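You operate a simulated robot arm through the tools that you are given. There is no shell and no other tool. Be economical: measure what you need, move in short steps, check, and stop when the job is done.

You run a simulated robot arm. Do the job below in one go: nothing can be reset, and whatever is moved stays where it is left.

Task
Open the right table drawer, take the rubber cap from the top of the long table and leave it in the inside of the right table drawer and shut the drawer again. Fetch the crumpled paper from the top of the long table and set it on the tool ledge. Turn the left black dial to 5. Shut the left drawer of the long workbench. Take the red wheel and put it on the top of the grey cabinet. Open the middle left bench drawer, take the board eraser and put it in the inside of the middle left bench drawer and shut the drawer again. Any order will do.

Only the result counts: the job must be done as asked and must still hold three seconds after the hand-in. Knocking over, shifting, dropping, spilling or breaking anything else fails it. Lids that push on must go on centred and level and be pressed home; caps that screw on are set level and turned clockwise until they are tight.

Robot
A 6-joint arm with a two-finger gripper on a trunk, on a base that drives. Base frame: it is fixed to the floor where the robot stands at the start and does not move with it; the origin is under the middle of the robot, x ahead of it, y to its left, z up. Readings come in m, rad, newtons and seconds.
With the tool pointing down near the work surface it reaches from about 0.36 to 0.86 m from the robot's upright axis, wherever it stands. Its first joint turns from -2.897 to 2.897 rad. Places, roughly: board eraser (10x6x4 cm) [-7.1, 0.5, 0.9]; crumpled paper (7x7x6 cm) [0.7, -0.8, 0.9]; inside of the middle left bench drawer [-6.7, -0.4, 0.4]; inside of the right table drawer [0.7, 0.1, 0.7]; left black dial [-0.2, 1.7, 1.3]; left drawer of the long workbench [-1.9, 3.3, 0.7]; middle left bench drawer [-6.6, -0.3, 0.4]; red wheel (6x6x4 cm) [-7.4, 0.3, 0.9]; right table drawer [0.7, 0.1, 0.7]; rubber cap (3x3x3 cm) [0.6, -0.7, 0.9]; tool ledge (210x19 cm) [-1.36, 3.08, 0.92]; top of the grey cabinet [-7.3, -3.2, 0.3]. Payload 2.45 kg.
The TCP is the grasp point between the finger pads, 0.02 m short of the fingertips. In the tool frame z runs along the fingers and y along their closing line. Largest opening 0.14 m; the body of the gripper starts 0.168 m behind the TCP.
Orientation is that of the tool frame in the base frame, as [roll, pitch, yaw] about the fixed x, y, z axes, in that order (R = Rz(yaw) Ry(pitch) Rx(roll)). With the fingers straight down and closing along the base's y, the tool's x points along the base's -x, its y along +y and its z along -z.

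Tools
- The arm moves only by the tool drive_tool. Its argument "moves" is a list of rows, each a list of 6 numbers: the shift along the tool's x, y, z in m, then the turn, a rotation vector about the tool's x, y, z in rad. In form: [[x, y, z, wx, wy, wz], ...]. A call has 1 to 10 rows; each row is the pose to reach, as a shift and turn from the pose commanded when the call began, along the tool's axes at that moment. "claw" is the gripper command, from -1 (shut) to 1 (fully open), values between in proportion, set as the call begins (left out, the last holds). Each row takes 0.2 s and may step no farther than 0.05 m and 0.15 rad from the row before; otherwise, or with a gripper value out of range, the whole call is refused. A pose out of reach is approached as far as the arm can. The call stops where the force on the tool passes 40 N (or 10 N more than at its start, if that is more) or the arm is blocked; 0.2 s more then pass. The fingers move at their own pace (about 0.045 m/s each) and stop on an object; they squeeze with about 42 N. The grip force told is the motor's: it shows also when the fingers shut on nothing. Time passes only in rows, and 0.2 s behind the last, so rows that repeat a pose let the fingers close. The reply holds the time, the measured pose of the TCP, the force on the tool along the base axes, the opening and the grip force, in the units named above and with some noise, with the torque about the TCP (base axes, N m) and any sound that the robot's microphone picked up.
- Cameras (640 x 400 px; columns grow to the right, rows downward): "scene" is now at [0.071, 0.116, 1.8808]; the picture's right is [-0.36, -0.93, 0.00], its down [-0.83, 0.32, -0.46] and it looks along [0.43, -0.16, -0.89] (base axes); focal length 279 px, centre (320, 200). "wrist" rides on the gripper at [0.078, 0.011, -0.209] in the tool frame; the picture's right is [-0.14, 0.99, 0.00], its down [-0.92, -0.13, -0.37] and it looks along [-0.37, -0.05, 0.93] (tool axes); focal length 280 px, centre (320, 200). There is no depth. A picture from a camera that has moved, and an enlarged one, comes with that camera's place and axes in the base frame and with its lens.
- get_image(camera): a new picture of that camera. No time passes.
- slide_trunk(by): slides the trunk up (or, below 0, down) by that many m; the arm and the scene camera ride with it, the base frame stays. It gives what a move gives, with no picture.
- drive_base(legs): drives the robot by 1 to 6 legs, each [ahead, left, turn to the left] in m, m and rad, along the robot's own axes; the way and the turn of a leg run together, so that a leg with both is an arc; at most 1.5 m and 3.142 rad a leg. The arm and the cameras ride along, it lands a little off, and it stops where it bumps. It gives what a move gives.
- pan_tilt(pan, tilt): turns the head with the scene camera to pan (to the left, within 2.496 rad either way) and tilt (down, from -0.506 to 1.204), counted from straight ahead of the robot. It gives what a move gives.
- close_up(camera, box): a new picture of the part [left, top, right, bottom] of that camera's present view, enlarged. No time passes.
- job_done(): hands the job in; it is judged then, once.

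Work in short steps. Places have to be worked out from the pictures, the camera data and where the tool is seen: move nearer, look again, correct. Check each grasp and each placing, and mend what went wrong. You have 207 turns and 200 pictures in all, those below and enlarged ones among them. Open the gripper and draw the arm clear of the work before you hand the job in, unless the task says otherwise; then end with one line.

The tools are called after "Request:" as a command line: name --pt "numbers of a row" for each row, then --argument value for the rest, lists and objects as JSON in quotes. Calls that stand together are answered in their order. drive_tool: Moves the arm, as the interface text tells. Its arguments: {"type":"object","properties":{"moves":{"type":"array","items":{"type":"array","items":{"type":"number"}}},"claw":{"type":"number"}},"required":["moves"]} The other tools are called the same way: slide_trunk (by) slides the trunk up or down; drive_base (legs) drives the base; pan_tilt (pan, tilt) turns the head that bears the scene camera; get_image (camera) takes a picture; close_up (camera, box) takes an enlarged picture of a part of a camera's view; job_done () hands the job in.

At the start:

```text
t: 0.0
ee_pos: [0.2683, -0.4101, 1.1702]
tcp_rot: [-3.141, 0.001, -3.141]
contact_force: [-0.1, 1.3, -0.5]
ft_torque: [0.03, 0.01, 0.02]
opening: 0.1402
finger_force: 0.0
trunk travel left (down, up): [-0.15, 0.08]
robot x, y, heading: [0.0015, -0.0007, -0.004]
head pan, tilt: [-0.367, 1.098]
```

scene: 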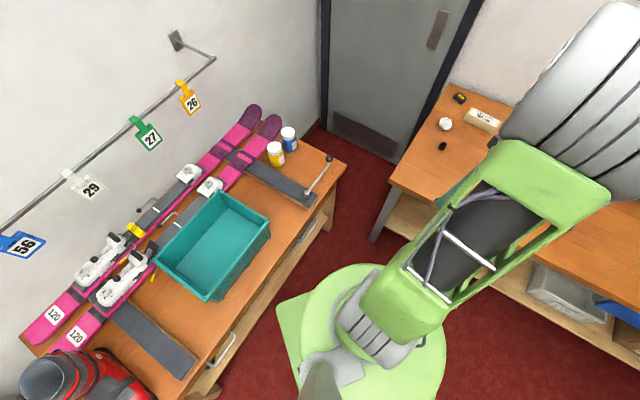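
wrist: 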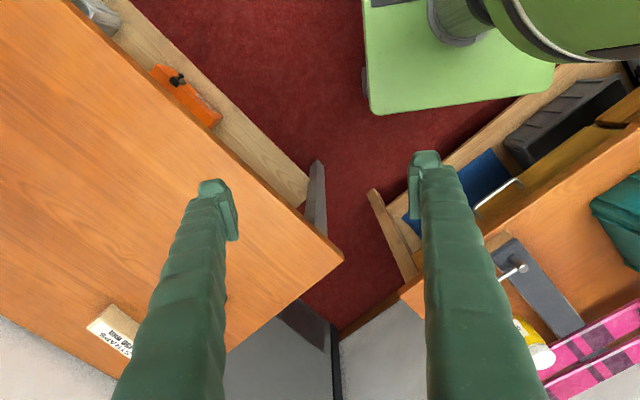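

The paper and the black cap are on the table ahead-right, and the ski table with the drawer handles is to the left. I'll look closer at both.

Request:
close_up --camera "scene" --box '[200, 110, 360, 210]'

Request:
close_up --camera "scene" --box '[400, 80, 528, 160]'

Request:
close_up --camera "scene" --box '[100, 200, 420, 400]'

```text
4.00 times, centred on (280, 160) of scene
camera zoom: at [0.071, 0.116, 1.8808], right [-0.36, -0.93, 0.0], down [-0.83, 0.32, -0.46], along [0.43, -0.16, -0.89], focal length 1115 px, centre (480, 360)
```

zoom: 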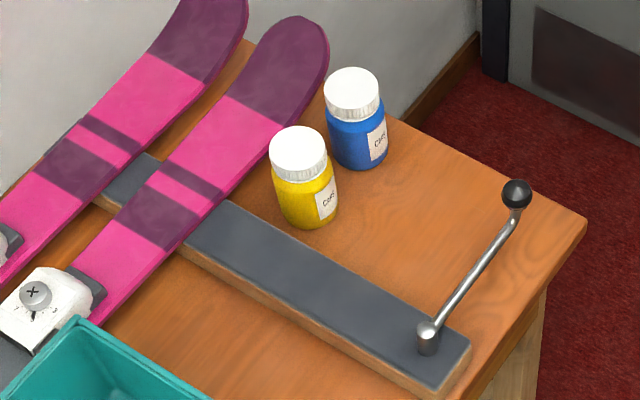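

```text
5.00 times, centred on (464, 120) of scene
camera zoom: at [0.071, 0.116, 1.8808], right [-0.36, -0.93, 0.0], down [-0.83, 0.32, -0.46], along [0.43, -0.16, -0.89], focal length 1394 px, centre (-400, 600)
```

zoom: 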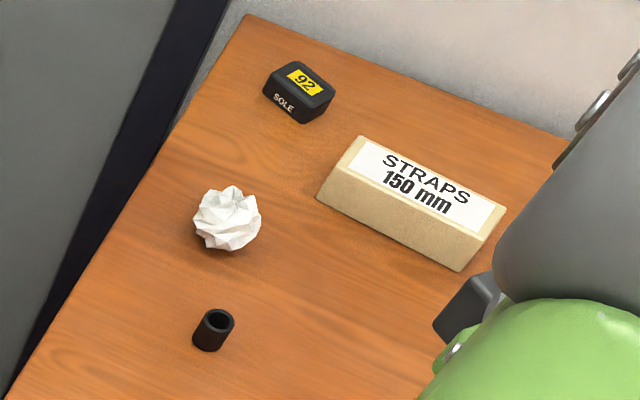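

```text
2.00 times, centred on (260, 300) of scene
camera zoom: at [0.071, 0.116, 1.8808], right [-0.36, -0.93, 0.0], down [-0.83, 0.32, -0.46], along [0.43, -0.16, -0.89], focal length 558 px, centre (440, 0)
```

zoom: 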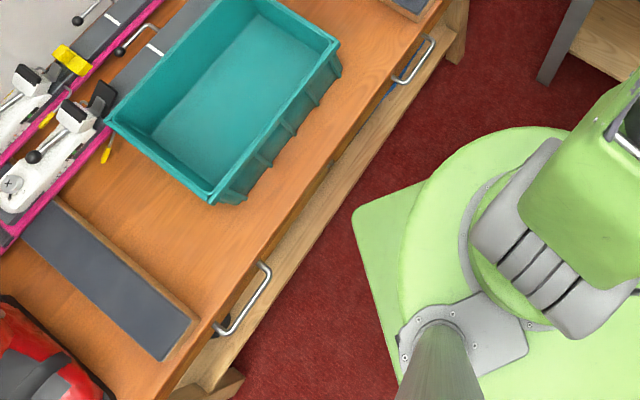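

The right drawer's handle is near (0.5, 0.0, 0.72) on the diagonal table front. I'll turn the head to view it straight on.

Request:
pan_tilt --pan 0.1 --tilt 1.1

Request:
get_image --camera "scene"

Request:
close_up --camera "scene" --box '[240, 160, 400, 260]'

```text
t: 0.9
ee_pos: [0.2704, -0.4103, 1.171]
tcp_rot: [-3.141, 0.0, -3.141]
contact_force: [0.3, -0.9, 0.5]
ft_torque: [0.0, -0.02, -0.02]
opening: 0.1399
finger_force: 0.0
trunk travel left (down, up): [-0.15, 0.08]
robot x, y, heading: [0.0002, 0.0022, -0.002]
head pan, tilt: [0.099, 1.1]
```

```text
194 pictures are left
camera scene: at [0.0747, 0.1449, 1.8807], right [0.1, -1.0, 0.0], down [-0.89, -0.09, -0.45], along [0.45, 0.04, -0.89], focal length 279 px, centre (320, 200)
```

scene: 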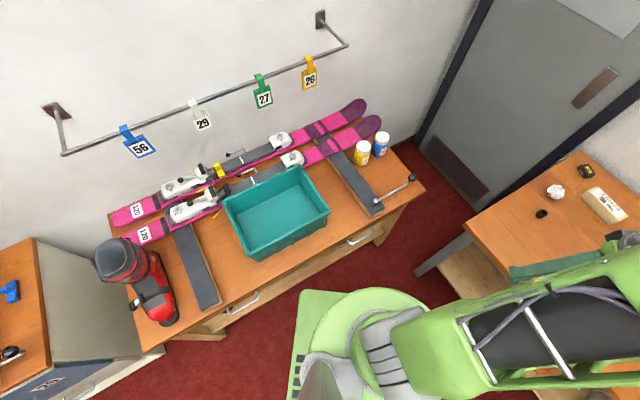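

```text
4.00 times, centred on (320, 210) of scene
camera zoom: at [0.0747, 0.1449, 1.8807], right [0.1, -1.0, 0.0], down [-0.89, -0.09, -0.45], along [0.45, 0.04, -0.89], focal length 1115 px, centre (320, 160)
```

zoom: 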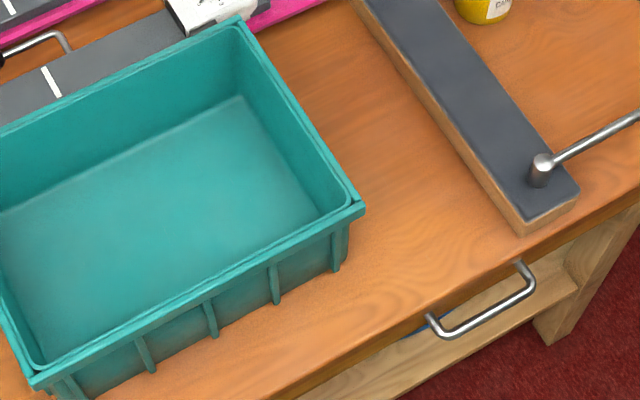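

The handle's bar is about 0.11 m long, running at around -52° in the base frame. I'll bring the hand above it, closing line along the table normal, to see it from the wrist camera.

Request:
drive_tool --pt "-0.02 0.04 0 0 0 0.09" --pt "-0.04 0.08 0 0 0 0.18" --pt "-0.06 0.12 0 0 0 0.27" --pt "-0.08 0.16 0 0 0 0.36" --pt "-0.1 0.2 0 0 0 0.45" --pt "-0.12 0.24 0.0 0 0 0.54" --pt "-0.14 0.28 0.0 0 0 0.63" --pt "-0.16 0.32 0.0 0 0 0.72" --pt "-0.18 0.36 0.0 0 0 0.81" --pt "-0.2 0.4 0.0 0 0 0.908"

Request:
get_image --camera "wrist"

```text
t: 3.1
ee_pos: [0.4701, -0.0085, 1.1695]
tcp_rot: [3.142, 0.0, 2.232]
contact_force: [0.3, 0.1, -0.3]
ft_torque: [-0.03, 0.06, 0.02]
opening: 0.1399
finger_force: 0.0
trunk travel left (down, up): [-0.15, 0.08]
robot x, y, heading: [0.002, 0.0004, -0.0]
head pan, tilt: [0.099, 1.1]
```

```text
192 pictures are left
camera wrist: at [0.4323, 0.0601, 1.3776], right [0.87, 0.5, 0.0], down [0.47, -0.8, 0.37], along [0.18, -0.32, -0.93], focal length 280 px, centre (320, 200)
```

wrist: 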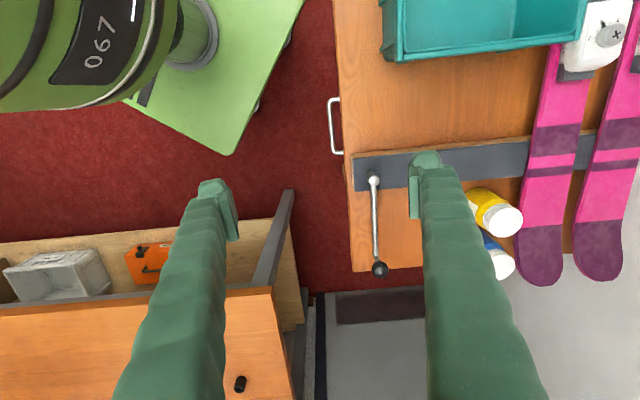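

Both views agree: bar centre ≈ (0.493, 0.0, 0.72), and the tabletop overhangs close to the bar, so I need a slanted approach with more standoff. I'll back the base to about (-0.11, -0.27), from where the cap should also be in reach.

Request:
drive_base --legs '[[-0.114, -0.268, 0]]'

Request:
get_image --camera "scene"

Request:
get_image --camera "wrist"

```text
t: 6.0
ee_pos: [0.3565, -0.2744, 1.1693]
tcp_rot: [3.14, 0.001, 2.236]
contact_force: [0.0, -0.2, -1.2]
ft_torque: [0.01, -0.03, 0.0]
opening: 0.14
finger_force: 0.1
trunk travel left (down, up): [-0.15, 0.08]
robot x, y, heading: [-0.112, -0.2644, 0.006]
head pan, tilt: [0.099, 1.1]
```

```text
191 pictures are left
camera scene: at [-0.0397, -0.1204, 1.8807], right [0.1, -0.99, 0.0], down [-0.89, -0.09, -0.45], along [0.45, 0.05, -0.89], focal length 279 px, centre (320, 200)
```

scene: 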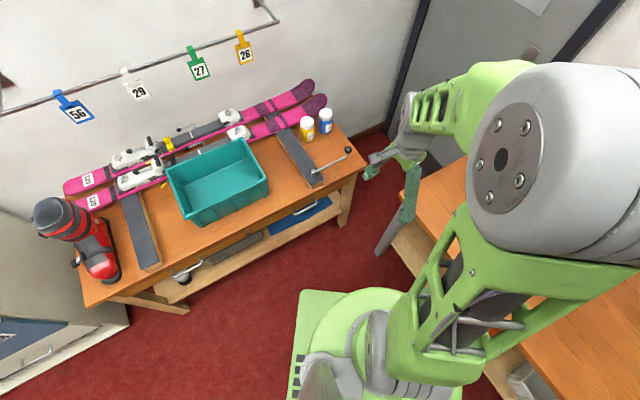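

```text
190 pictures are left
camera wrist: at [0.3174, -0.2057, 1.378], right [0.86, 0.5, 0.0], down [0.47, -0.8, 0.37], along [0.19, -0.32, -0.93], focal length 280 px, centre (320, 200)
```

wrist: 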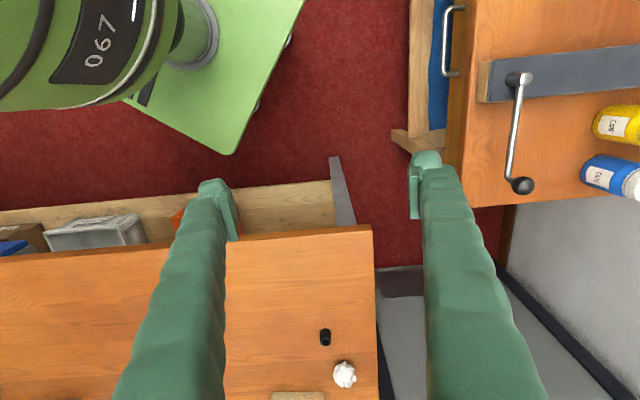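

The handle reads (0.497, 0.001) again and the cap is at about (0.615, -0.68). I'll swing to a pre-grasp 10 cm short of the bar, tilted 60° so the fingers point into the drawer front, with the fingers part shut.

Request:
drive_tool --claw -0.3 --pt "0.0133 0.0193 0.04 -0.1047 -0.0018 0.0032" --pt "0.0266 0.0386 0.08 -0.2094 -0.0037 0.0063" --pt "0.0399 0.0579 0.12 -0.3141 -0.0055 0.0095" --pt "0.0532 0.0772 0.16 -0.4188 -0.0073 0.0127" --pt "0.0665 0.0965 0.2 -0.5235 -0.0092 0.0158" --pt "0.0798 0.1158 0.24 -0.6282 -0.011 0.019" --pt "0.0931 0.1351 0.28 -0.7329 -0.0128 0.0222" --pt "0.1064 0.1544 0.32 -0.8376 -0.0146 0.0254" --pt "0.1197 0.1737 0.36 -0.9423 -0.0165 0.0285" --pt "0.133 0.193 0.4 -1.047 -0.0183 0.0317"

Request:
get_image --camera "wrist"

Request:
get_image --camera "scene"

```text
t: 8.2
ee_pos: [0.4266, -0.049, 0.7672]
tcp_rot: [2.091, 0.0, 2.2]
contact_force: [0.0, -0.8, -0.4]
ft_torque: [0.01, 0.01, -0.04]
opening: 0.0488
finger_force: 0.1
trunk travel left (down, up): [-0.15, 0.08]
robot x, y, heading: [-0.1148, -0.2657, 0.003]
head pan, tilt: [0.099, 1.1]
```

```text
189 pictures are left
camera wrist: at [0.2394, -0.089, 0.8814], right [0.48, 0.18, 0.86], down [0.23, -0.97, 0.07], along [0.85, 0.16, -0.51], focal length 280 px, centre (320, 200)
```

wrist: 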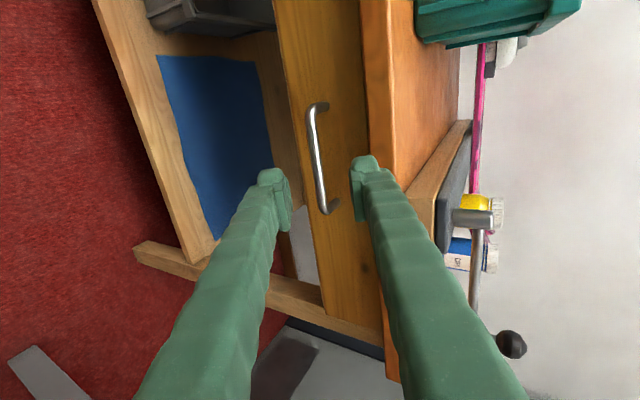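

```text
188 pictures are left
camera scene: at [-0.0394, -0.1195, 1.8806], right [0.1, -0.99, 0.0], down [-0.89, -0.09, -0.45], along [0.45, 0.05, -0.89], focal length 279 px, centre (320, 200)
```

scene: 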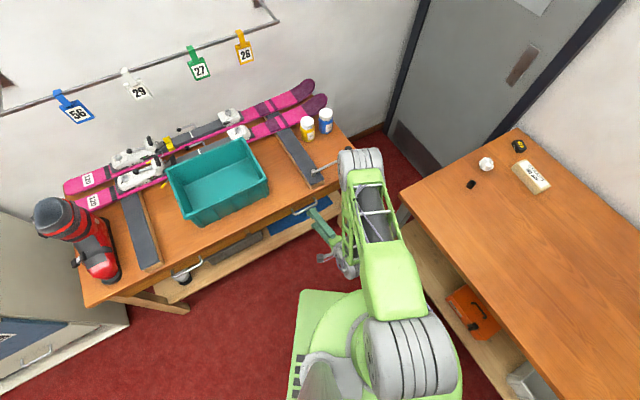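

The bar now works out at (0.493, 0.006, 0.719), right in line with the tool. I'll advance 8.8 cm, then shut the fingers.

Request:
drive_tool --pt "0.003 0 0.045 0 0 0" --pt "0.006 0 0.07 0 0 0" --pt "0.006 0 0.088 0 0 0"

Request:
drive_tool --claw -1 --pt "0 0 0 0 0 0" --pt "0 0 0 0 0 0" --pt "0 0 0 0 0 0" --pt "0 0 0 0 0 0"

Request:
get_image --camera "wrist"

```text
t: 9.0
ee_pos: [0.4846, -0.0003, 0.7253]
tcp_rot: [2.094, -0.001, 2.203]
contact_force: [1.0, 0.0, -0.6]
ft_torque: [0.02, -0.01, 0.01]
opening: 0.0487
finger_force: 0.1
trunk travel left (down, up): [-0.15, 0.08]
robot x, y, heading: [-0.1117, -0.2658, 0.001]
head pan, tilt: [0.099, 1.1]
```

```text
t: 10.0
ee_pos: [0.4816, -0.0022, 0.7223]
tcp_rot: [2.099, -0.003, 2.205]
contact_force: [-5.5, -4.8, -18.1]
ft_torque: [-0.02, 0.3, -0.1]
opening: 0.0101
finger_force: 38.0
trunk travel left (down, up): [-0.15, 0.08]
robot x, y, heading: [-0.1146, -0.2609, 0.001]
head pan, tilt: [0.099, 1.1]
```

```text
187 pictures are left
camera wrist: at [0.2967, -0.0427, 0.8371], right [0.49, 0.18, 0.85], down [0.24, -0.97, 0.07], along [0.84, 0.17, -0.51], focal length 280 px, centre (320, 200)
```

wrist: 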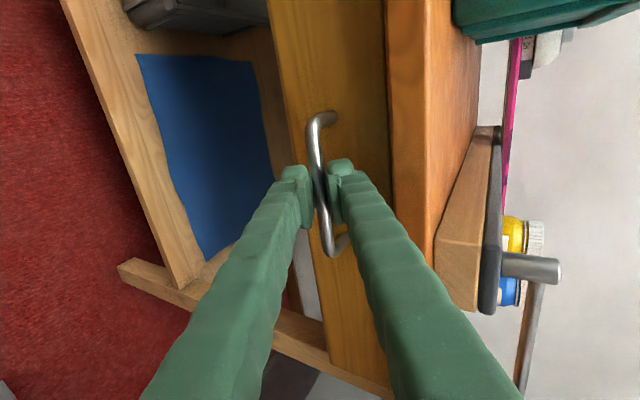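

The bar is gripped. I'll pull straight out along the drawer's axis, 0.16 m first.

Request:
drive_tool --pt "0 -0.01 -0.0173 0 0 0" --pt "0 -0.025 -0.0433 0 0 0" --pt "0 -0.04 -0.0693 0 0 0" --pt "0 -0.055 -0.0953 0 0 0" --pt "0 -0.07 -0.1213 0 0 0" --pt "0 -0.08 -0.1386 0 0 0"

Request:
get_image --camera "wrist"

Request:
get_image --camera "scene"

```text
t: 11.4
ee_pos: [0.3545, -0.0949, 0.7256]
tcp_rot: [2.094, 0.0, 2.202]
contact_force: [0.1, 0.1, -0.7]
ft_torque: [0.03, -0.03, 0.01]
opening: 0.0003
finger_force: 29.4
trunk travel left (down, up): [-0.15, 0.08]
robot x, y, heading: [-0.1152, -0.2625, 0.003]
head pan, tilt: [0.099, 1.1]
```

```text
186 pictures are left
camera wrist: at [0.1674, -0.1351, 0.8389], right [0.48, 0.18, 0.86], down [0.23, -0.97, 0.07], along [0.85, 0.17, -0.51], focal length 280 px, centre (320, 200)
```

wrist: 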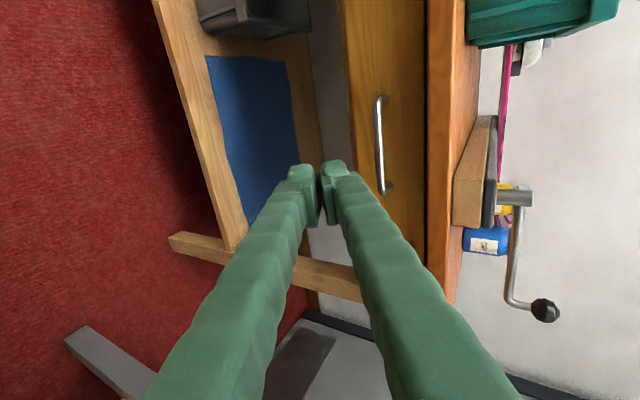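

```text
185 pictures are left
camera scene: at [-0.0396, -0.1203, 1.8807], right [0.1, -0.99, 0.0], down [-0.89, -0.09, -0.45], along [0.45, 0.05, -0.89], focal length 279 px, centre (320, 200)
```

scene: 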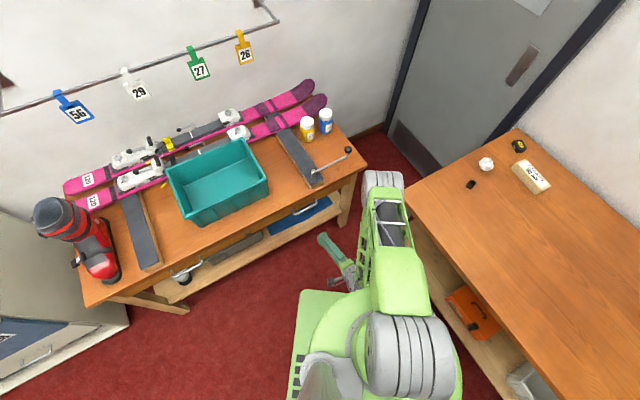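

The fingers slipped off since only the tips held the bar, and the drawer did not move. I'll retry steeper (45°, hooking behind the bar) and deeper.

Request:
drive_tool --claw -0.5 --pt "0 0.03 0.02 0.09 0 0" --pt "0 0.06 0.05 0.18 0 0" --pt "0 0.0957 0.08 0.262 0 0" --pt "0 0.0957 0.0929 0.262 0 0"

Request:
get_image --camera "wrist"

```text
t: 12.4
ee_pos: [0.4632, -0.0283, 0.7608]
tcp_rot: [2.356, -0.008, 2.212]
contact_force: [0.2, 0.7, 0.4]
ft_torque: [-0.02, -0.04, -0.01]
opening: 0.035
finger_force: 0.0
out of reach, approached as far as the arm can: row 3, 4
trunk travel left (down, up): [-0.15, 0.08]
robot x, y, heading: [-0.1093, -0.2634, 0.002]
head pan, tilt: [0.099, 1.1]
```

```text
184 pictures are left
camera wrist: at [0.3055, -0.0496, 0.9167], right [0.65, 0.3, 0.7], down [0.27, -0.95, 0.16], along [0.71, 0.08, -0.7], focal length 280 px, centre (320, 200)
```

wrist: 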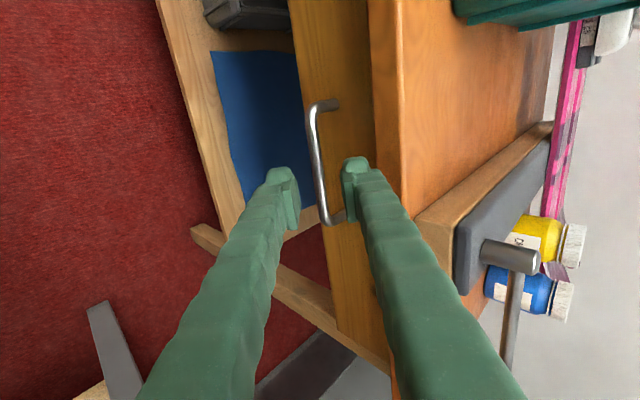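

It's a centimetre short sideways, but the bar is between the fingers. I'll advance along the tool and then squeeze partly.

Request:
drive_tool --pt "0 0.001 0.03 0 0 0" --pt "0 0.002 0.052 0 0 0"

Request:
drive_tool --claw -0.72 --pt "0 0 0 0 0 0" --pt "0 0 0.007 0 0 0"

Request:
drive_tool --claw -1 --pt "0 0 0 0 0 0" --pt "0 0 0 0 0 0" --pt "0 0 0 0 0 0"

Request:
get_image --camera "wrist"

```text
t: 13.0
ee_pos: [0.4986, -0.0104, 0.7265]
tcp_rot: [2.356, -0.008, 2.209]
contact_force: [0.8, -0.1, 0.1]
ft_torque: [-0.02, 0.0, 0.0]
opening: 0.0353
finger_force: 0.0
out of reach, approached as far as the arm can: row 1, 2
trunk travel left (down, up): [-0.15, 0.08]
robot x, y, heading: [-0.114, -0.2679, 0.007]
head pan, tilt: [0.099, 1.1]
```

```text
t: 13.6
ee_pos: [0.5015, -0.0091, 0.7219]
tcp_rot: [2.356, -0.007, 2.208]
contact_force: [-0.1, -0.4, 0.4]
ft_torque: [-0.01, -0.01, -0.01]
opening: 0.0196
finger_force: 0.3
trunk travel left (down, up): [-0.15, 0.08]
robot x, y, heading: [-0.1158, -0.2616, 0.002]
head pan, tilt: [0.099, 1.1]
```

```text
t: 14.4
ee_pos: [0.4998, -0.0107, 0.72]
tcp_rot: [2.363, -0.008, 2.207]
contact_force: [-7.2, -8.9, -24.6]
ft_torque: [-0.4, -0.12, 0.03]
opening: 0.0088
finger_force: 36.2
trunk travel left (down, up): [-0.15, 0.08]
robot x, y, heading: [-0.1197, -0.2637, 0.004]
head pan, tilt: [0.099, 1.1]
```

```text
183 pictures are left
camera wrist: at [0.3436, -0.0319, 0.8754], right [0.65, 0.3, 0.69], down [0.27, -0.95, 0.16], along [0.71, 0.08, -0.7], focal length 280 px, centre (320, 200)
```

wrist: 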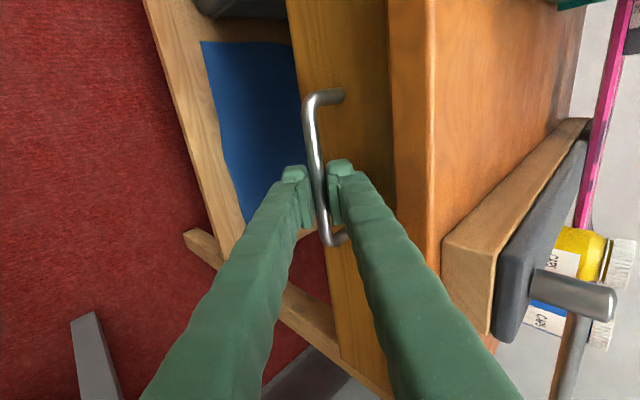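

Gripped deeper this time. Pulling along -n in small steps.

Request:
drive_tool --pt "0 -0.01 -0.01 0 0 0" --pt "0 -0.02 -0.02 0 0 0" --pt "0 -0.035 -0.035 0 0 0" --pt "0 -0.05 -0.05 0 0 0"

Request:
get_image --camera "wrist"

```text
t: 15.6
ee_pos: [0.4417, -0.0542, 0.7183]
tcp_rot: [2.37, -0.001, 2.199]
contact_force: [-0.2, -2.2, -12.4]
ft_torque: [-0.45, -0.32, -0.24]
opening: 0.0089
finger_force: 36.7
trunk travel left (down, up): [-0.15, 0.08]
robot x, y, heading: [-0.1122, -0.2682, 0.004]
head pan, tilt: [0.099, 1.1]
stopped in row 4: the force on the tool passed its limit at 43 N (the readings are from after the stop); the commanded pose is now the measured one
```

```text
182 pictures are left
camera wrist: at [0.2847, -0.0716, 0.8755], right [0.65, 0.3, 0.69], down [0.26, -0.95, 0.17], along [0.71, 0.07, -0.7], focal length 280 px, centre (320, 200)
```

wrist: 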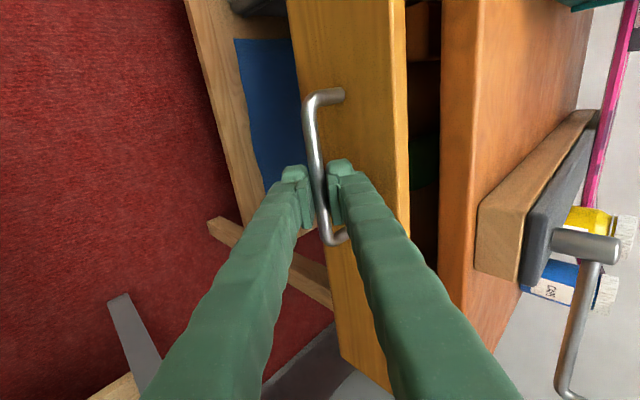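

The drawer is moving: about 7 cm out. Continuing with gentler steps.

Request:
drive_tool --pt "0 -0.006 -0.006 0 0 0" --pt "0 -0.013 -0.013 0 0 0" --pt "0 -0.02 -0.02 0 0 0" --pt "0 -0.027 -0.027 0 0 0" --pt "0 -0.034 -0.034 0 0 0" --pt "0 -0.041 -0.041 0 0 0" --pt "0 -0.048 -0.048 0 0 0" --pt "0 -0.055 -0.055 0 0 0" --pt "0 -0.062 -0.062 0 0 0" --pt "0 -0.069 -0.069 0 0 0"

Request:
get_image --camera "scene"

```text
t: 17.8
ee_pos: [0.3633, -0.1113, 0.7199]
tcp_rot: [2.368, -0.003, 2.2]
contact_force: [2.2, -3.3, -35.3]
ft_torque: [-0.21, 0.02, 0.24]
opening: 0.0085
finger_force: 36.3
trunk travel left (down, up): [-0.15, 0.08]
robot x, y, heading: [-0.1121, -0.2653, 0.006]
head pan, tilt: [0.099, 1.1]
```

```text
181 pictures are left
camera scene: at [-0.0371, -0.1195, 1.8804], right [0.1, -0.99, 0.0], down [-0.89, -0.09, -0.45], along [0.45, 0.05, -0.89], focal length 279 px, centre (320, 200)
```

scene: 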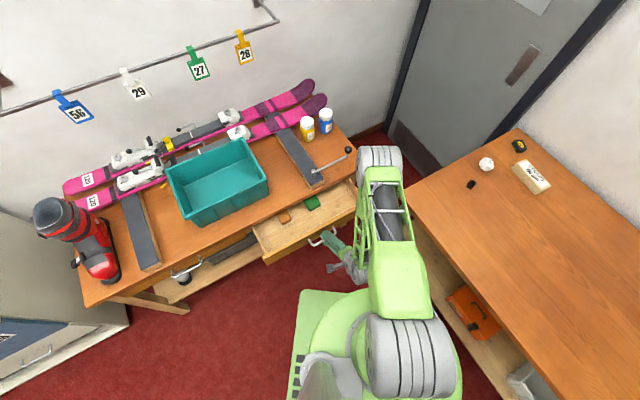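

The drawer is about 17 cm open with room inside. I'll let go and back out along the tool axis, then rise.

Request:
drive_tool --claw -0.5 --pt "0 0 0 0 0 0" --pt "0 0 0 0 0 0" --pt "0 0 -0.03 0 0 0" --pt "0 0 -0.07 0 0 0" --pt "0 0 -0.11 0 0 0" --pt "0 0 -0.16 0 0 0"

Request:
get_image --camera "scene"

```text
t: 19.4
ee_pos: [0.3379, -0.1955, 0.8256]
tcp_rot: [2.284, 0.11, 2.2]
contact_force: [0.0, 0.2, -0.3]
ft_torque: [-0.02, 0.03, 0.06]
opening: 0.0349
finger_force: 0.1
trunk travel left (down, up): [-0.15, 0.08]
robot x, y, heading: [-0.1167, -0.2668, 0.003]
head pan, tilt: [0.099, 1.1]
stopped in row 6: the arm was blocked; the commanded pose is now the measured one
```

```text
180 pictures are left
camera scene: at [-0.0394, -0.1202, 1.8806], right [0.1, -0.99, 0.0], down [-0.89, -0.09, -0.45], along [0.45, 0.05, -0.89], focal length 279 px, centre (320, 200)
```

scene: 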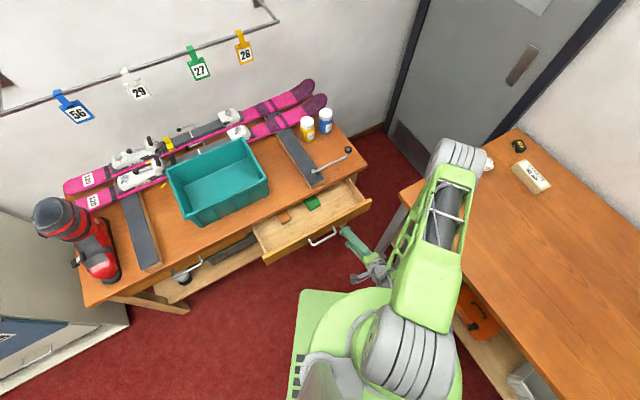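

Drawer clear. I'll straighten the tool down while rising 0.2 m, then drive slightly toward the right table.

Request:
drive_tool --claw 0 --pt "-0.004 0.025 -0.022 0.14 0.017 0.008" --pt "-0.007 0.05 -0.043 0.28 0.034 0.016" --pt "-0.011 0.075 -0.065 0.42 0.051 0.023" --pt "-0.015 0.1 -0.087 0.56 0.068 0.031" --pt "-0.018 0.125 -0.108 0.7 0.085 0.039" --pt "-0.022 0.15 -0.13 0.83 0.1 0.046" --pt "-0.022 0.15 -0.13 0.856 0.103 0.047"

Request:
drive_base --legs '[[0.04, -0.06, 0]]'

```text
t: 20.9
ee_pos: [0.3373, -0.1498, 1.0079]
tcp_rot: [2.959, -0.111, 2.198]
contact_force: [-1.5, -0.4, 0.5]
ft_torque: [0.25, -0.26, 0.06]
opening: 0.0702
finger_force: 0.1
out of reach, approached as far as the arm can: row 2, 3, 5, 6, 7
trunk travel left (down, up): [-0.15, 0.08]
robot x, y, heading: [-0.1144, -0.2693, 0.004]
head pan, tilt: [0.099, 1.1]
```

```text
t: 22.1
ee_pos: [0.3762, -0.2111, 1.0075]
tcp_rot: [2.966, -0.105, 2.231]
contact_force: [-0.9, -0.4, -0.3]
ft_torque: [0.09, 0.02, 0.0]
opening: 0.0701
finger_force: 0.1
trunk travel left (down, up): [-0.15, 0.08]
robot x, y, heading: [-0.0729, -0.3242, 0.005]
head pan, tilt: [0.099, 1.1]
```

Now I'll sweep up and over toward the cap, levelling the tool on the way.

Request:
drive_tool --pt "-0.0459 -0.0073 -0.0099 0.0193 -0.0071 -0.0378" --pt "-0.0918 -0.0145 -0.0198 0.0386 -0.0142 -0.0756" --pt "-0.1377 -0.0218 -0.0296 0.0579 -0.0213 -0.1134" --pt "-0.1836 -0.0291 -0.0395 0.0772 -0.0284 -0.1512" --pt "-0.2295 -0.0364 -0.0494 0.0965 -0.0355 -0.189" --pt "-0.2754 -0.0436 -0.0593 0.1158 -0.0426 -0.2268" --pt "-0.3213 -0.0509 -0.0692 0.1351 -0.0497 -0.2646" --pt "-0.3672 -0.0582 -0.079 0.1544 -0.0568 -0.3024" --pt "-0.4131 -0.0654 -0.0889 0.1737 -0.0639 -0.3402" --pt "-0.459 -0.0727 -0.0988 0.193 -0.071 -0.378"

Request:
get_image --camera "wrist"

```text
t: 24.4
ee_pos: [0.5911, -0.6337, 1.0419]
tcp_rot: [3.14, 0.001, 2.602]
contact_force: [0.8, -0.5, -0.2]
ft_torque: [0.02, 0.06, -0.03]
opening: 0.0701
finger_force: 0.0
trunk travel left (down, up): [-0.15, 0.08]
robot x, y, heading: [-0.0711, -0.3234, 0.007]
head pan, tilt: [0.099, 1.1]
```

```text
179 pictures are left
camera wrist: at [0.5312, -0.5847, 1.249], right [0.63, 0.78, 0.0], down [0.72, -0.58, 0.37], along [0.29, -0.23, -0.93], focal length 280 px, centre (320, 200)
```

wrist: 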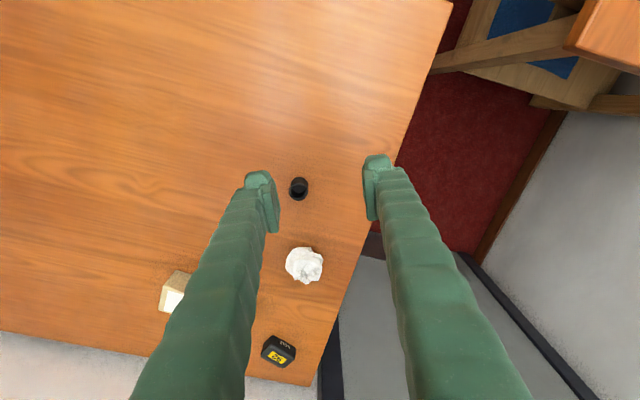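

The cap is at about (0.615, -0.689). I'll centre over it and come down to z≈0.94 to look.

Request:
drive_tool --pt "-0.025 -0.018 0.03 0 0 0" --pt "-0.0503 -0.0352 0.06 0 0 0" --pt "-0.0503 -0.0352 0.1 0 0 0"

Request:
get_image --camera "wrist"

```text
t: 25.1
ee_pos: [0.6174, -0.6898, 0.9444]
tcp_rot: [-3.141, 0.001, 2.602]
contact_force: [0.3, -0.8, -0.4]
ft_torque: [-0.02, 0.03, 0.0]
opening: 0.0701
finger_force: 0.0
trunk travel left (down, up): [-0.15, 0.08]
robot x, y, heading: [-0.0706, -0.323, 0.002]
head pan, tilt: [0.099, 1.1]
```

```text
178 pictures are left
camera wrist: at [0.5568, -0.6391, 1.1513], right [0.63, 0.78, 0.0], down [0.72, -0.58, 0.37], along [0.29, -0.23, -0.93], focal length 280 px, centre (320, 200)
```

wrist: 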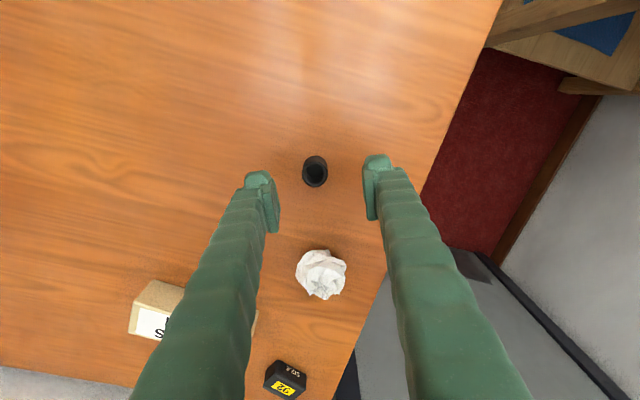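

The cap sits at about (0.618, -0.694), top near z 0.87. I'll descend cautiously with small steps; force will stop me at the table.

Request:
drive_tool --pt "-0.003 -0.0035 0.03 0 0 0" --pt "-0.003 -0.0035 0.06 0 0 0"

Request:
get_image --camera "wrist"

Request:
close_up --camera "scene" --box '[400, 120, 560, 220]'

```text
t: 25.8
ee_pos: [0.6169, -0.6951, 0.8836]
tcp_rot: [-3.142, 0.002, 2.601]
contact_force: [0.5, -0.3, 1.0]
ft_torque: [0.01, 0.02, 0.02]
opening: 0.0698
finger_force: 0.0
trunk travel left (down, up): [-0.15, 0.08]
robot x, y, heading: [-0.0742, -0.3285, 0.004]
head pan, tilt: [0.099, 1.1]
```

```text
177 pictures are left
camera wrist: at [0.5573, -0.6442, 1.0911], right [0.63, 0.78, 0.0], down [0.72, -0.58, 0.37], along [0.29, -0.23, -0.93], focal length 280 px, centre (320, 200)
```

wrist: 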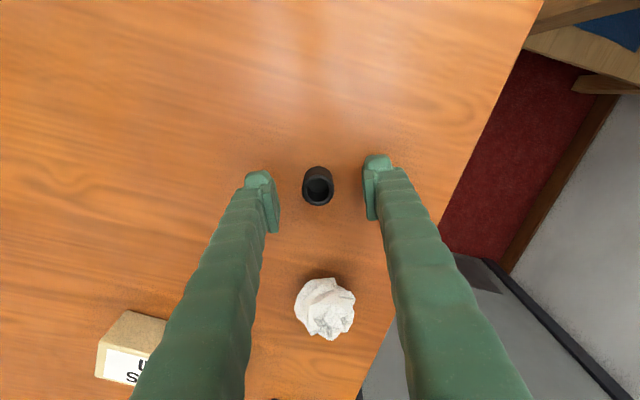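

```text
4.00 times, centred on (480, 170) of scene
camera zoom: at [0.0012, -0.18, 1.8806], right [0.1, -0.99, 0.0], down [-0.89, -0.09, -0.45], along [0.45, 0.05, -0.89], focal length 1115 px, centre (-320, 320)
```

zoom: 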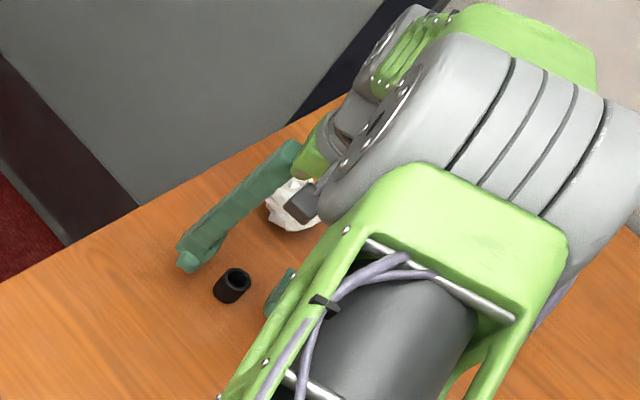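

The cap is centred between the fingers. Down another 3 cm in 1 cm steps.

Request:
drive_tool --pt "0 0 0.01 0 0 0" --pt "0 0 0.02 0 0 0" --pt "0 0 0.03 0 0 0"

Request:
get_image --camera "wrist"

Request:
close_up --camera "scene" --box '[430, 150, 510, 200]'

```text
t: 26.6
ee_pos: [0.6176, -0.693, 0.8581]
tcp_rot: [-3.141, 0.008, 2.601]
contact_force: [-7.2, 4.1, 31.0]
ft_torque: [-0.12, 0.28, -0.05]
opening: 0.0697
finger_force: 0.0
trunk travel left (down, up): [-0.15, 0.08]
robot x, y, heading: [-0.072, -0.3248, 0.006]
head pan, tilt: [0.099, 1.1]
```

```text
175 pictures are left
camera wrist: at [0.5557, -0.6429, 1.0661], right [0.63, 0.78, 0.0], down [0.72, -0.58, 0.37], along [0.29, -0.23, -0.93], focal length 280 px, centre (320, 200)
```

wrist: 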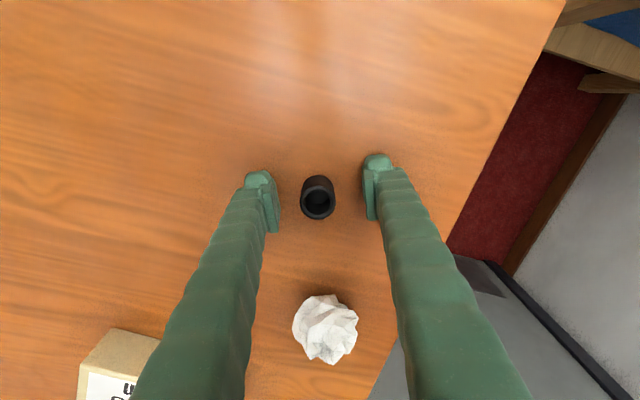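

```text
8.00 times, centred on (470, 175) of scene
camera zoom: at [-0.0029, -0.1779, 1.8811], right [0.1, -0.99, 0.0], down [-0.89, -0.09, -0.46], along [0.45, 0.05, -0.89], focal length 2230 px, centre (-880, 400)
```

zoom: 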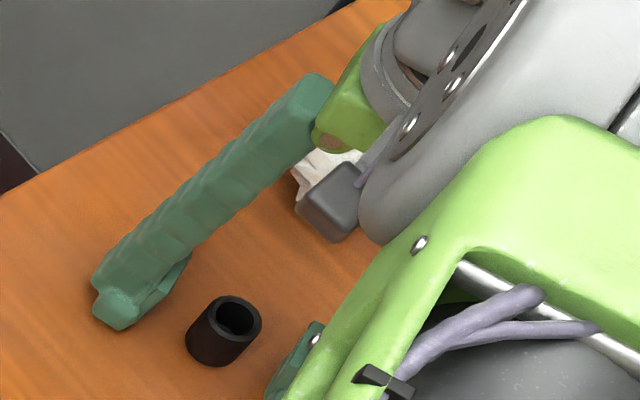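

The fingertips touched the table at TCP z≈0.858, so the table top is about 0.838. I'll lift 8 mm and close on the cap.

Request:
drive_tool --pt "0 0 -0.008 0 0 0"

Request:
drive_tool --claw -1 --pt "0 0 0 0 0 0" --pt "0 0 0 0 0 0" --pt "0 0 0 0 0 0" --pt "0 0 0 0 0 0" --pt "0 0 -0.02 0 0 0" --pt "0 0 -0.06 0 0 0" --pt "0 0 -0.11 0 0 0"

Request:
get_image --camera "wrist"

```text
t: 26.9
ee_pos: [0.6149, -0.6923, 0.861]
tcp_rot: [3.14, 0.0, 2.6]
contact_force: [0.3, 0.2, 0.6]
ft_torque: [-0.01, -0.02, 0.02]
opening: 0.0699
finger_force: 0.1
trunk travel left (down, up): [-0.15, 0.08]
robot x, y, heading: [-0.0746, -0.3221, 0.004]
head pan, tilt: [0.099, 1.1]
```

```text
t: 28.6
ee_pos: [0.6142, -0.6933, 0.9714]
tcp_rot: [-3.141, 0.0, 2.6]
contact_force: [-0.9, -0.3, 0.7]
ft_torque: [0.03, -0.04, 0.0]
opening: 0.0225
finger_force: 42.3
trunk travel left (down, up): [-0.15, 0.08]
robot x, y, heading: [-0.0745, -0.3237, 0.003]
head pan, tilt: [0.099, 1.1]
```

```text
173 pictures are left
camera wrist: at [0.5537, -0.6432, 1.1791], right [0.63, 0.78, 0.0], down [0.72, -0.58, 0.37], along [0.29, -0.23, -0.93], focal length 280 px, centre (320, 200)
```

wrist: 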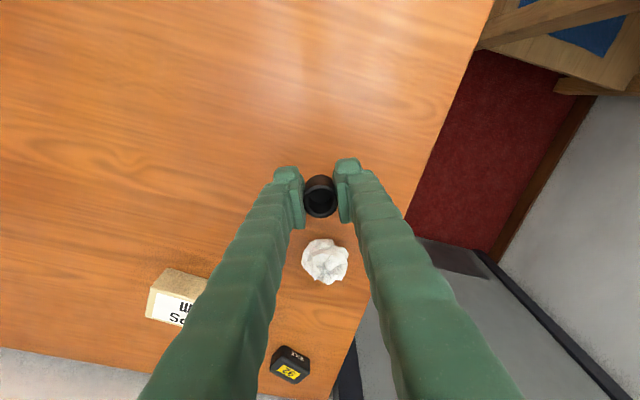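

Cap held (opening 22 mm). I'll carry it to above the free spot in the drawer, near (0.459, -0.026), turning so the closing line is parallel to the drawer front.

Request:
drive_tool --pt "0.0341 0.0351 -0.01 0 0 -0.0836" --pt "0.0681 0.0703 -0.02 0 0 -0.167" --pt "0.1022 0.1054 -0.02 0 0 -0.251" --pt "0.1363 0.1405 -0.02 0 0 -0.334" --pt "0.1704 0.1756 -0.02 0 0 -0.418" --pt "0.2044 0.2108 -0.02 0 0 -0.501" --pt "0.2385 0.2459 -0.02 0 0 -0.585"

Request:
drive_tool --pt "0.009 0.0481 0 0 0 -0.0836" --pt "0.018 0.0962 0 0 0 -0.167" --pt "0.027 0.1443 0 0 0 -0.251" --pt "0.036 0.1923 0 0 0 -0.334" --pt "0.045 0.2404 0 0 0 -0.418" --pt "0.054 0.2885 0 0 0 -0.501" --pt "0.063 0.3366 0 0 0 -0.585"

Request:
get_image --camera "wrist"

Request:
get_image --camera "scene"

```text
t: 30.1
ee_pos: [0.5378, -0.3603, 0.993]
tcp_rot: [-3.14, 0.002, -3.095]
contact_force: [0.0, 0.8, -0.1]
ft_torque: [0.01, -0.02, -0.04]
opening: 0.0237
finger_force: 42.2
trunk travel left (down, up): [-0.15, 0.08]
robot x, y, heading: [-0.0695, -0.3271, 0.001]
head pan, tilt: [0.099, 1.1]
```

```text
t: 31.8
ee_pos: [0.4596, -0.0243, 0.99]
tcp_rot: [-3.14, 0.003, -2.511]
contact_force: [-0.3, 0.5, -0.9]
ft_torque: [-0.04, -0.03, -0.04]
opening: 0.0239
finger_force: 42.2
trunk travel left (down, up): [-0.15, 0.08]
robot x, y, heading: [-0.0717, -0.3241, 0.005]
head pan, tilt: [0.099, 1.1]
```

```text
172 pictures are left
camera wrist: at [0.3911, -0.0608, 1.1993], right [-0.47, 0.88, 0.0], down [0.82, 0.44, 0.37], along [0.33, 0.17, -0.93], focal length 280 px, centre (320, 200)
```

wrist: 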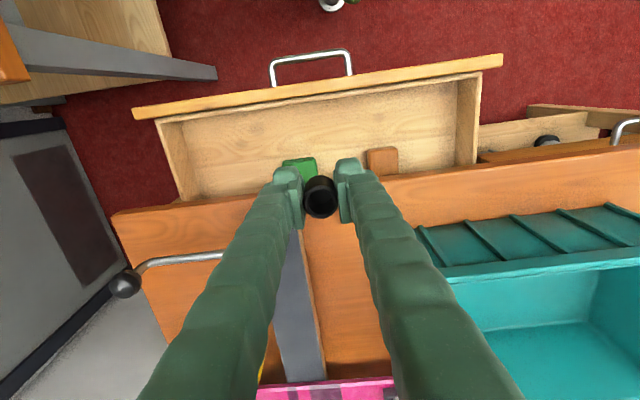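

```text
171 pictures are left
camera scene: at [0.0003, -0.1785, 1.8806], right [0.1, -0.99, 0.0], down [-0.89, -0.09, -0.45], along [0.45, 0.05, -0.89], focal length 279 px, centre (320, 200)
```

scene: 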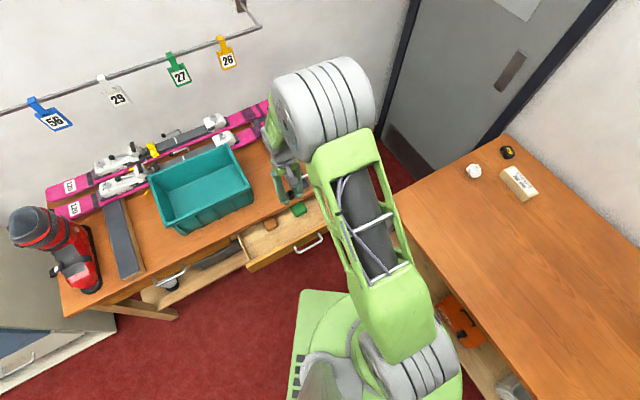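

There's clear floor straight below, between the front wall and the green and brown blocks. I'll shift 1 cm toward the front and descend into the drawer.

Request:
drive_tool --pt "0.012 0 0.045 0 0 0" --pt "0.012 0 0.09 0 0 0" --pt "0.012 0 0.135 0 0 0" --pt "0.012 0 0.18 0 0 0" --pt "0.012 0 0.21 0 0 0"

Request:
get_image --camera "wrist"

```text
t: 33.0
ee_pos: [0.4519, -0.0322, 0.7812]
tcp_rot: [3.141, 0.003, -2.513]
contact_force: [1.4, 0.4, 0.5]
ft_torque: [0.02, 0.0, -0.03]
opening: 0.0239
finger_force: 42.4
trunk travel left (down, up): [-0.15, 0.08]
robot x, y, heading: [-0.0754, -0.3259, 0.008]
head pan, tilt: [0.099, 1.1]
```

```text
170 pictures are left
camera wrist: at [0.383, -0.0692, 0.9897], right [-0.47, 0.88, 0.0], down [0.82, 0.44, 0.37], along [0.33, 0.17, -0.93], focal length 280 px, centre (320, 200)
```

wrist: 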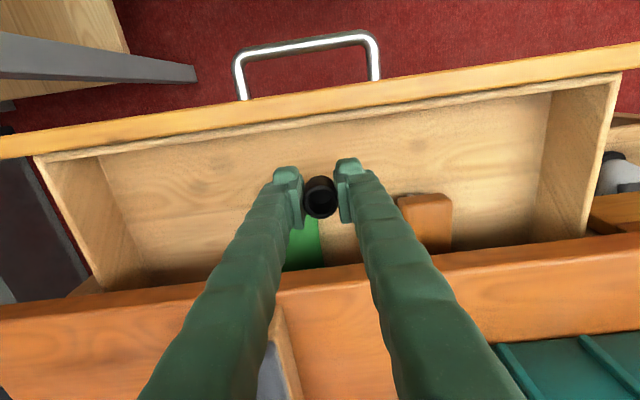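

Still clear. Continuing down in small steps until I feel the drawer floor.

Request:
drive_tool --pt "0 0 0.015 0 0 0" --pt "0 0 0.03 0 0 0" --pt "0 0 0.045 0 0 0" --pt "0 0 0.055 0 0 0" --pt "0 0 0.065 0 0 0"

Request:
get_image --camera "wrist"

```text
t: 34.1
ee_pos: [0.4512, -0.033, 0.7165]
tcp_rot: [-3.14, 0.001, -2.514]
contact_force: [-0.6, -0.2, -0.2]
ft_torque: [0.0, -0.01, 0.0]
opening: 0.0237
finger_force: 42.7
trunk travel left (down, up): [-0.15, 0.08]
robot x, y, heading: [-0.075, -0.3266, 0.009]
head pan, tilt: [0.099, 1.1]
```

```text
169 pictures are left
camera wrist: at [0.3825, -0.0702, 0.9244], right [-0.47, 0.88, 0.0], down [0.82, 0.44, 0.37], along [0.33, 0.17, -0.93], focal length 280 px, centre (320, 200)
```

wrist: 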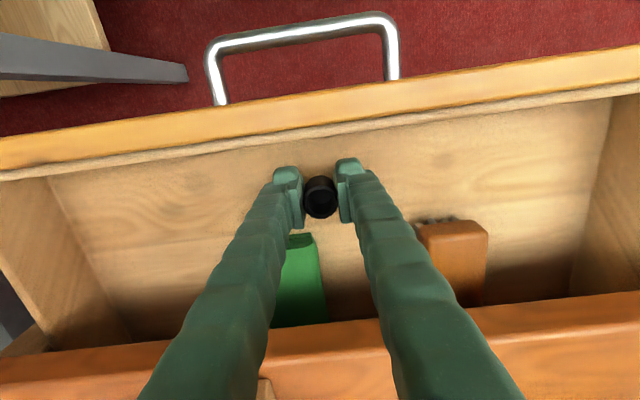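

Still above the floor. Continuing down.

Request:
drive_tool --pt "0 0 0.008 0 0 0" --pt "0 0 0.016 0 0 0" --pt "0 0 0.022 0 0 0" --pt "0 0 0.028 0 0 0"

Request:
get_image --camera "wrist"

```text
t: 34.9
ee_pos: [0.4591, -0.0278, 0.7022]
tcp_rot: [-3.141, 0.016, -2.514]
contact_force: [0.7, 1.2, 26.4]
ft_torque: [-0.03, 0.17, -0.03]
opening: 0.0241
finger_force: 42.1
trunk travel left (down, up): [-0.15, 0.08]
robot x, y, heading: [-0.0704, -0.3274, 0.004]
head pan, tilt: [0.099, 1.1]
stopped in row 3: the force on the tool passed its limit at 56 N (the readings are from after the stop); the commanded pose is now the measured one
```

```text
168 pictures are left
camera wrist: at [0.3875, -0.0666, 0.9101], right [-0.47, 0.88, 0.0], down [0.81, 0.44, 0.38], along [0.34, 0.18, -0.92], focal length 280 px, centre (320, 200)
```

wrist: 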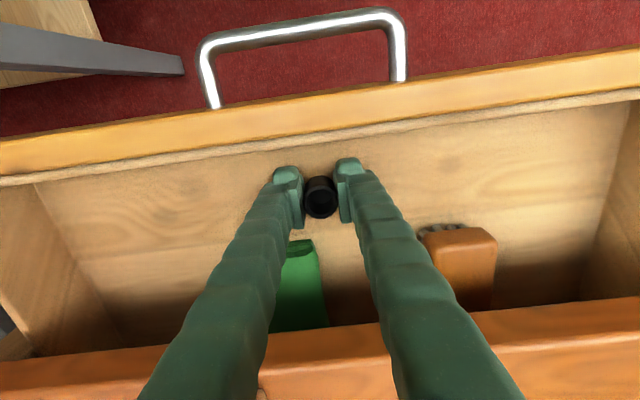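

Floor reached at TCP z≈0.702. I'll ease 2 mm up, release and rise straight out.

Request:
drive_tool --claw -0.35 --pt "0 0 -0.002 0 0 0" --pt "0 0 -0.002 0 0 0" --pt "0 0 -0.002 0 0 0"

Request:
drive_tool --pt "0 0 -0.03 0 0 0" --pt "0 0 -0.07 0 0 0" --pt "0 0 -0.115 0 0 0" --pt "0 0 -0.16 0 0 0" --pt "0 0 -0.2 0 0 0"

Request:
get_image --camera "wrist"

```text
t: 35.7
ee_pos: [0.4566, -0.0316, 0.7027]
tcp_rot: [-3.14, 0.011, -2.514]
contact_force: [-0.3, -0.2, 0.4]
ft_torque: [0.01, 0.02, 0.0]
opening: 0.0457
finger_force: 0.2
trunk travel left (down, up): [-0.15, 0.08]
robot x, y, heading: [-0.0745, -0.3291, 0.006]
head pan, tilt: [0.099, 1.1]
```

```text
t: 36.9
ee_pos: [0.4544, -0.0313, 0.9003]
tcp_rot: [-3.14, 0.01, -2.512]
contact_force: [0.5, -0.1, 0.0]
ft_torque: [0.0, -0.02, -0.02]
opening: 0.0455
finger_force: 0.1
trunk travel left (down, up): [-0.15, 0.08]
robot x, y, heading: [-0.0767, -0.327, 0.003]
head pan, tilt: [0.099, 1.1]
```

```text
167 pictures are left
camera wrist: at [0.3838, -0.0693, 1.1093], right [-0.47, 0.88, 0.0], down [0.82, 0.44, 0.38], along [0.33, 0.18, -0.93], focal length 280 px, centre (320, 200)
```

wrist: 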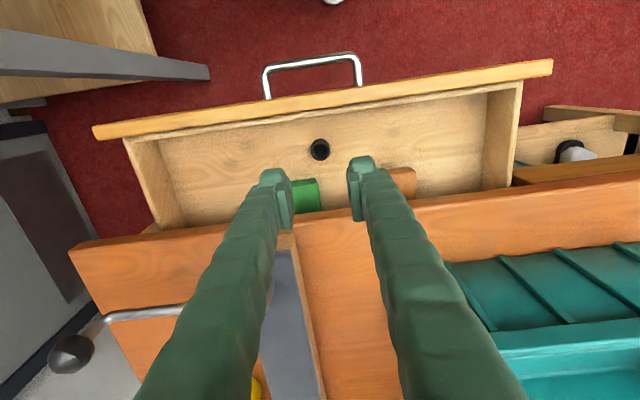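

The cap stands alone in the drawer. Now I'll move in front of the handle with the fingers shut, to push the bar in.

Request:
drive_tool --claw -1 --pt "0.04 0.002 0 0 0 0" --pt "0.085 0.004 0 0 0 0" --pt "0.13 0.006 0 0 0 0" --pt "0.182 0.008 0.0 0 0 0" --pt "0.185 0.008 0.04 0 0 0" --pt "0.185 0.008 0.08 0 0 0" --pt "0.185 0.008 0.12 0 0 0" --pt "0.185 0.008 0.155 0 0 0" --pt "0.185 0.008 0.18 0 0 0"

Request:
get_image --camera "wrist"

```text
refused: row 4 steps farther than a row can; nothing moved
```

```text
166 pictures are left
camera wrist: at [0.3838, -0.0693, 1.1093], right [-0.47, 0.88, 0.0], down [0.82, 0.44, 0.38], along [0.33, 0.18, -0.93], focal length 280 px, centre (320, 200)
```

wrist: 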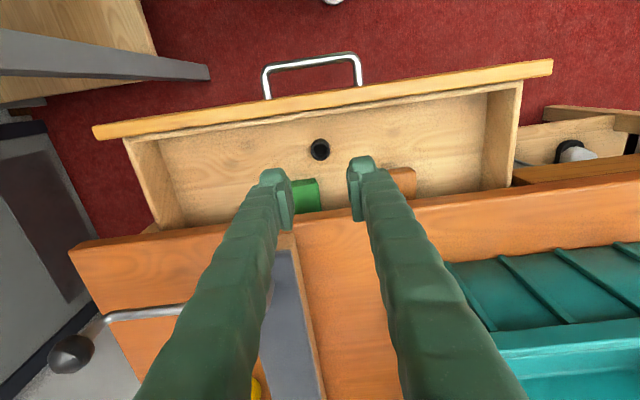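

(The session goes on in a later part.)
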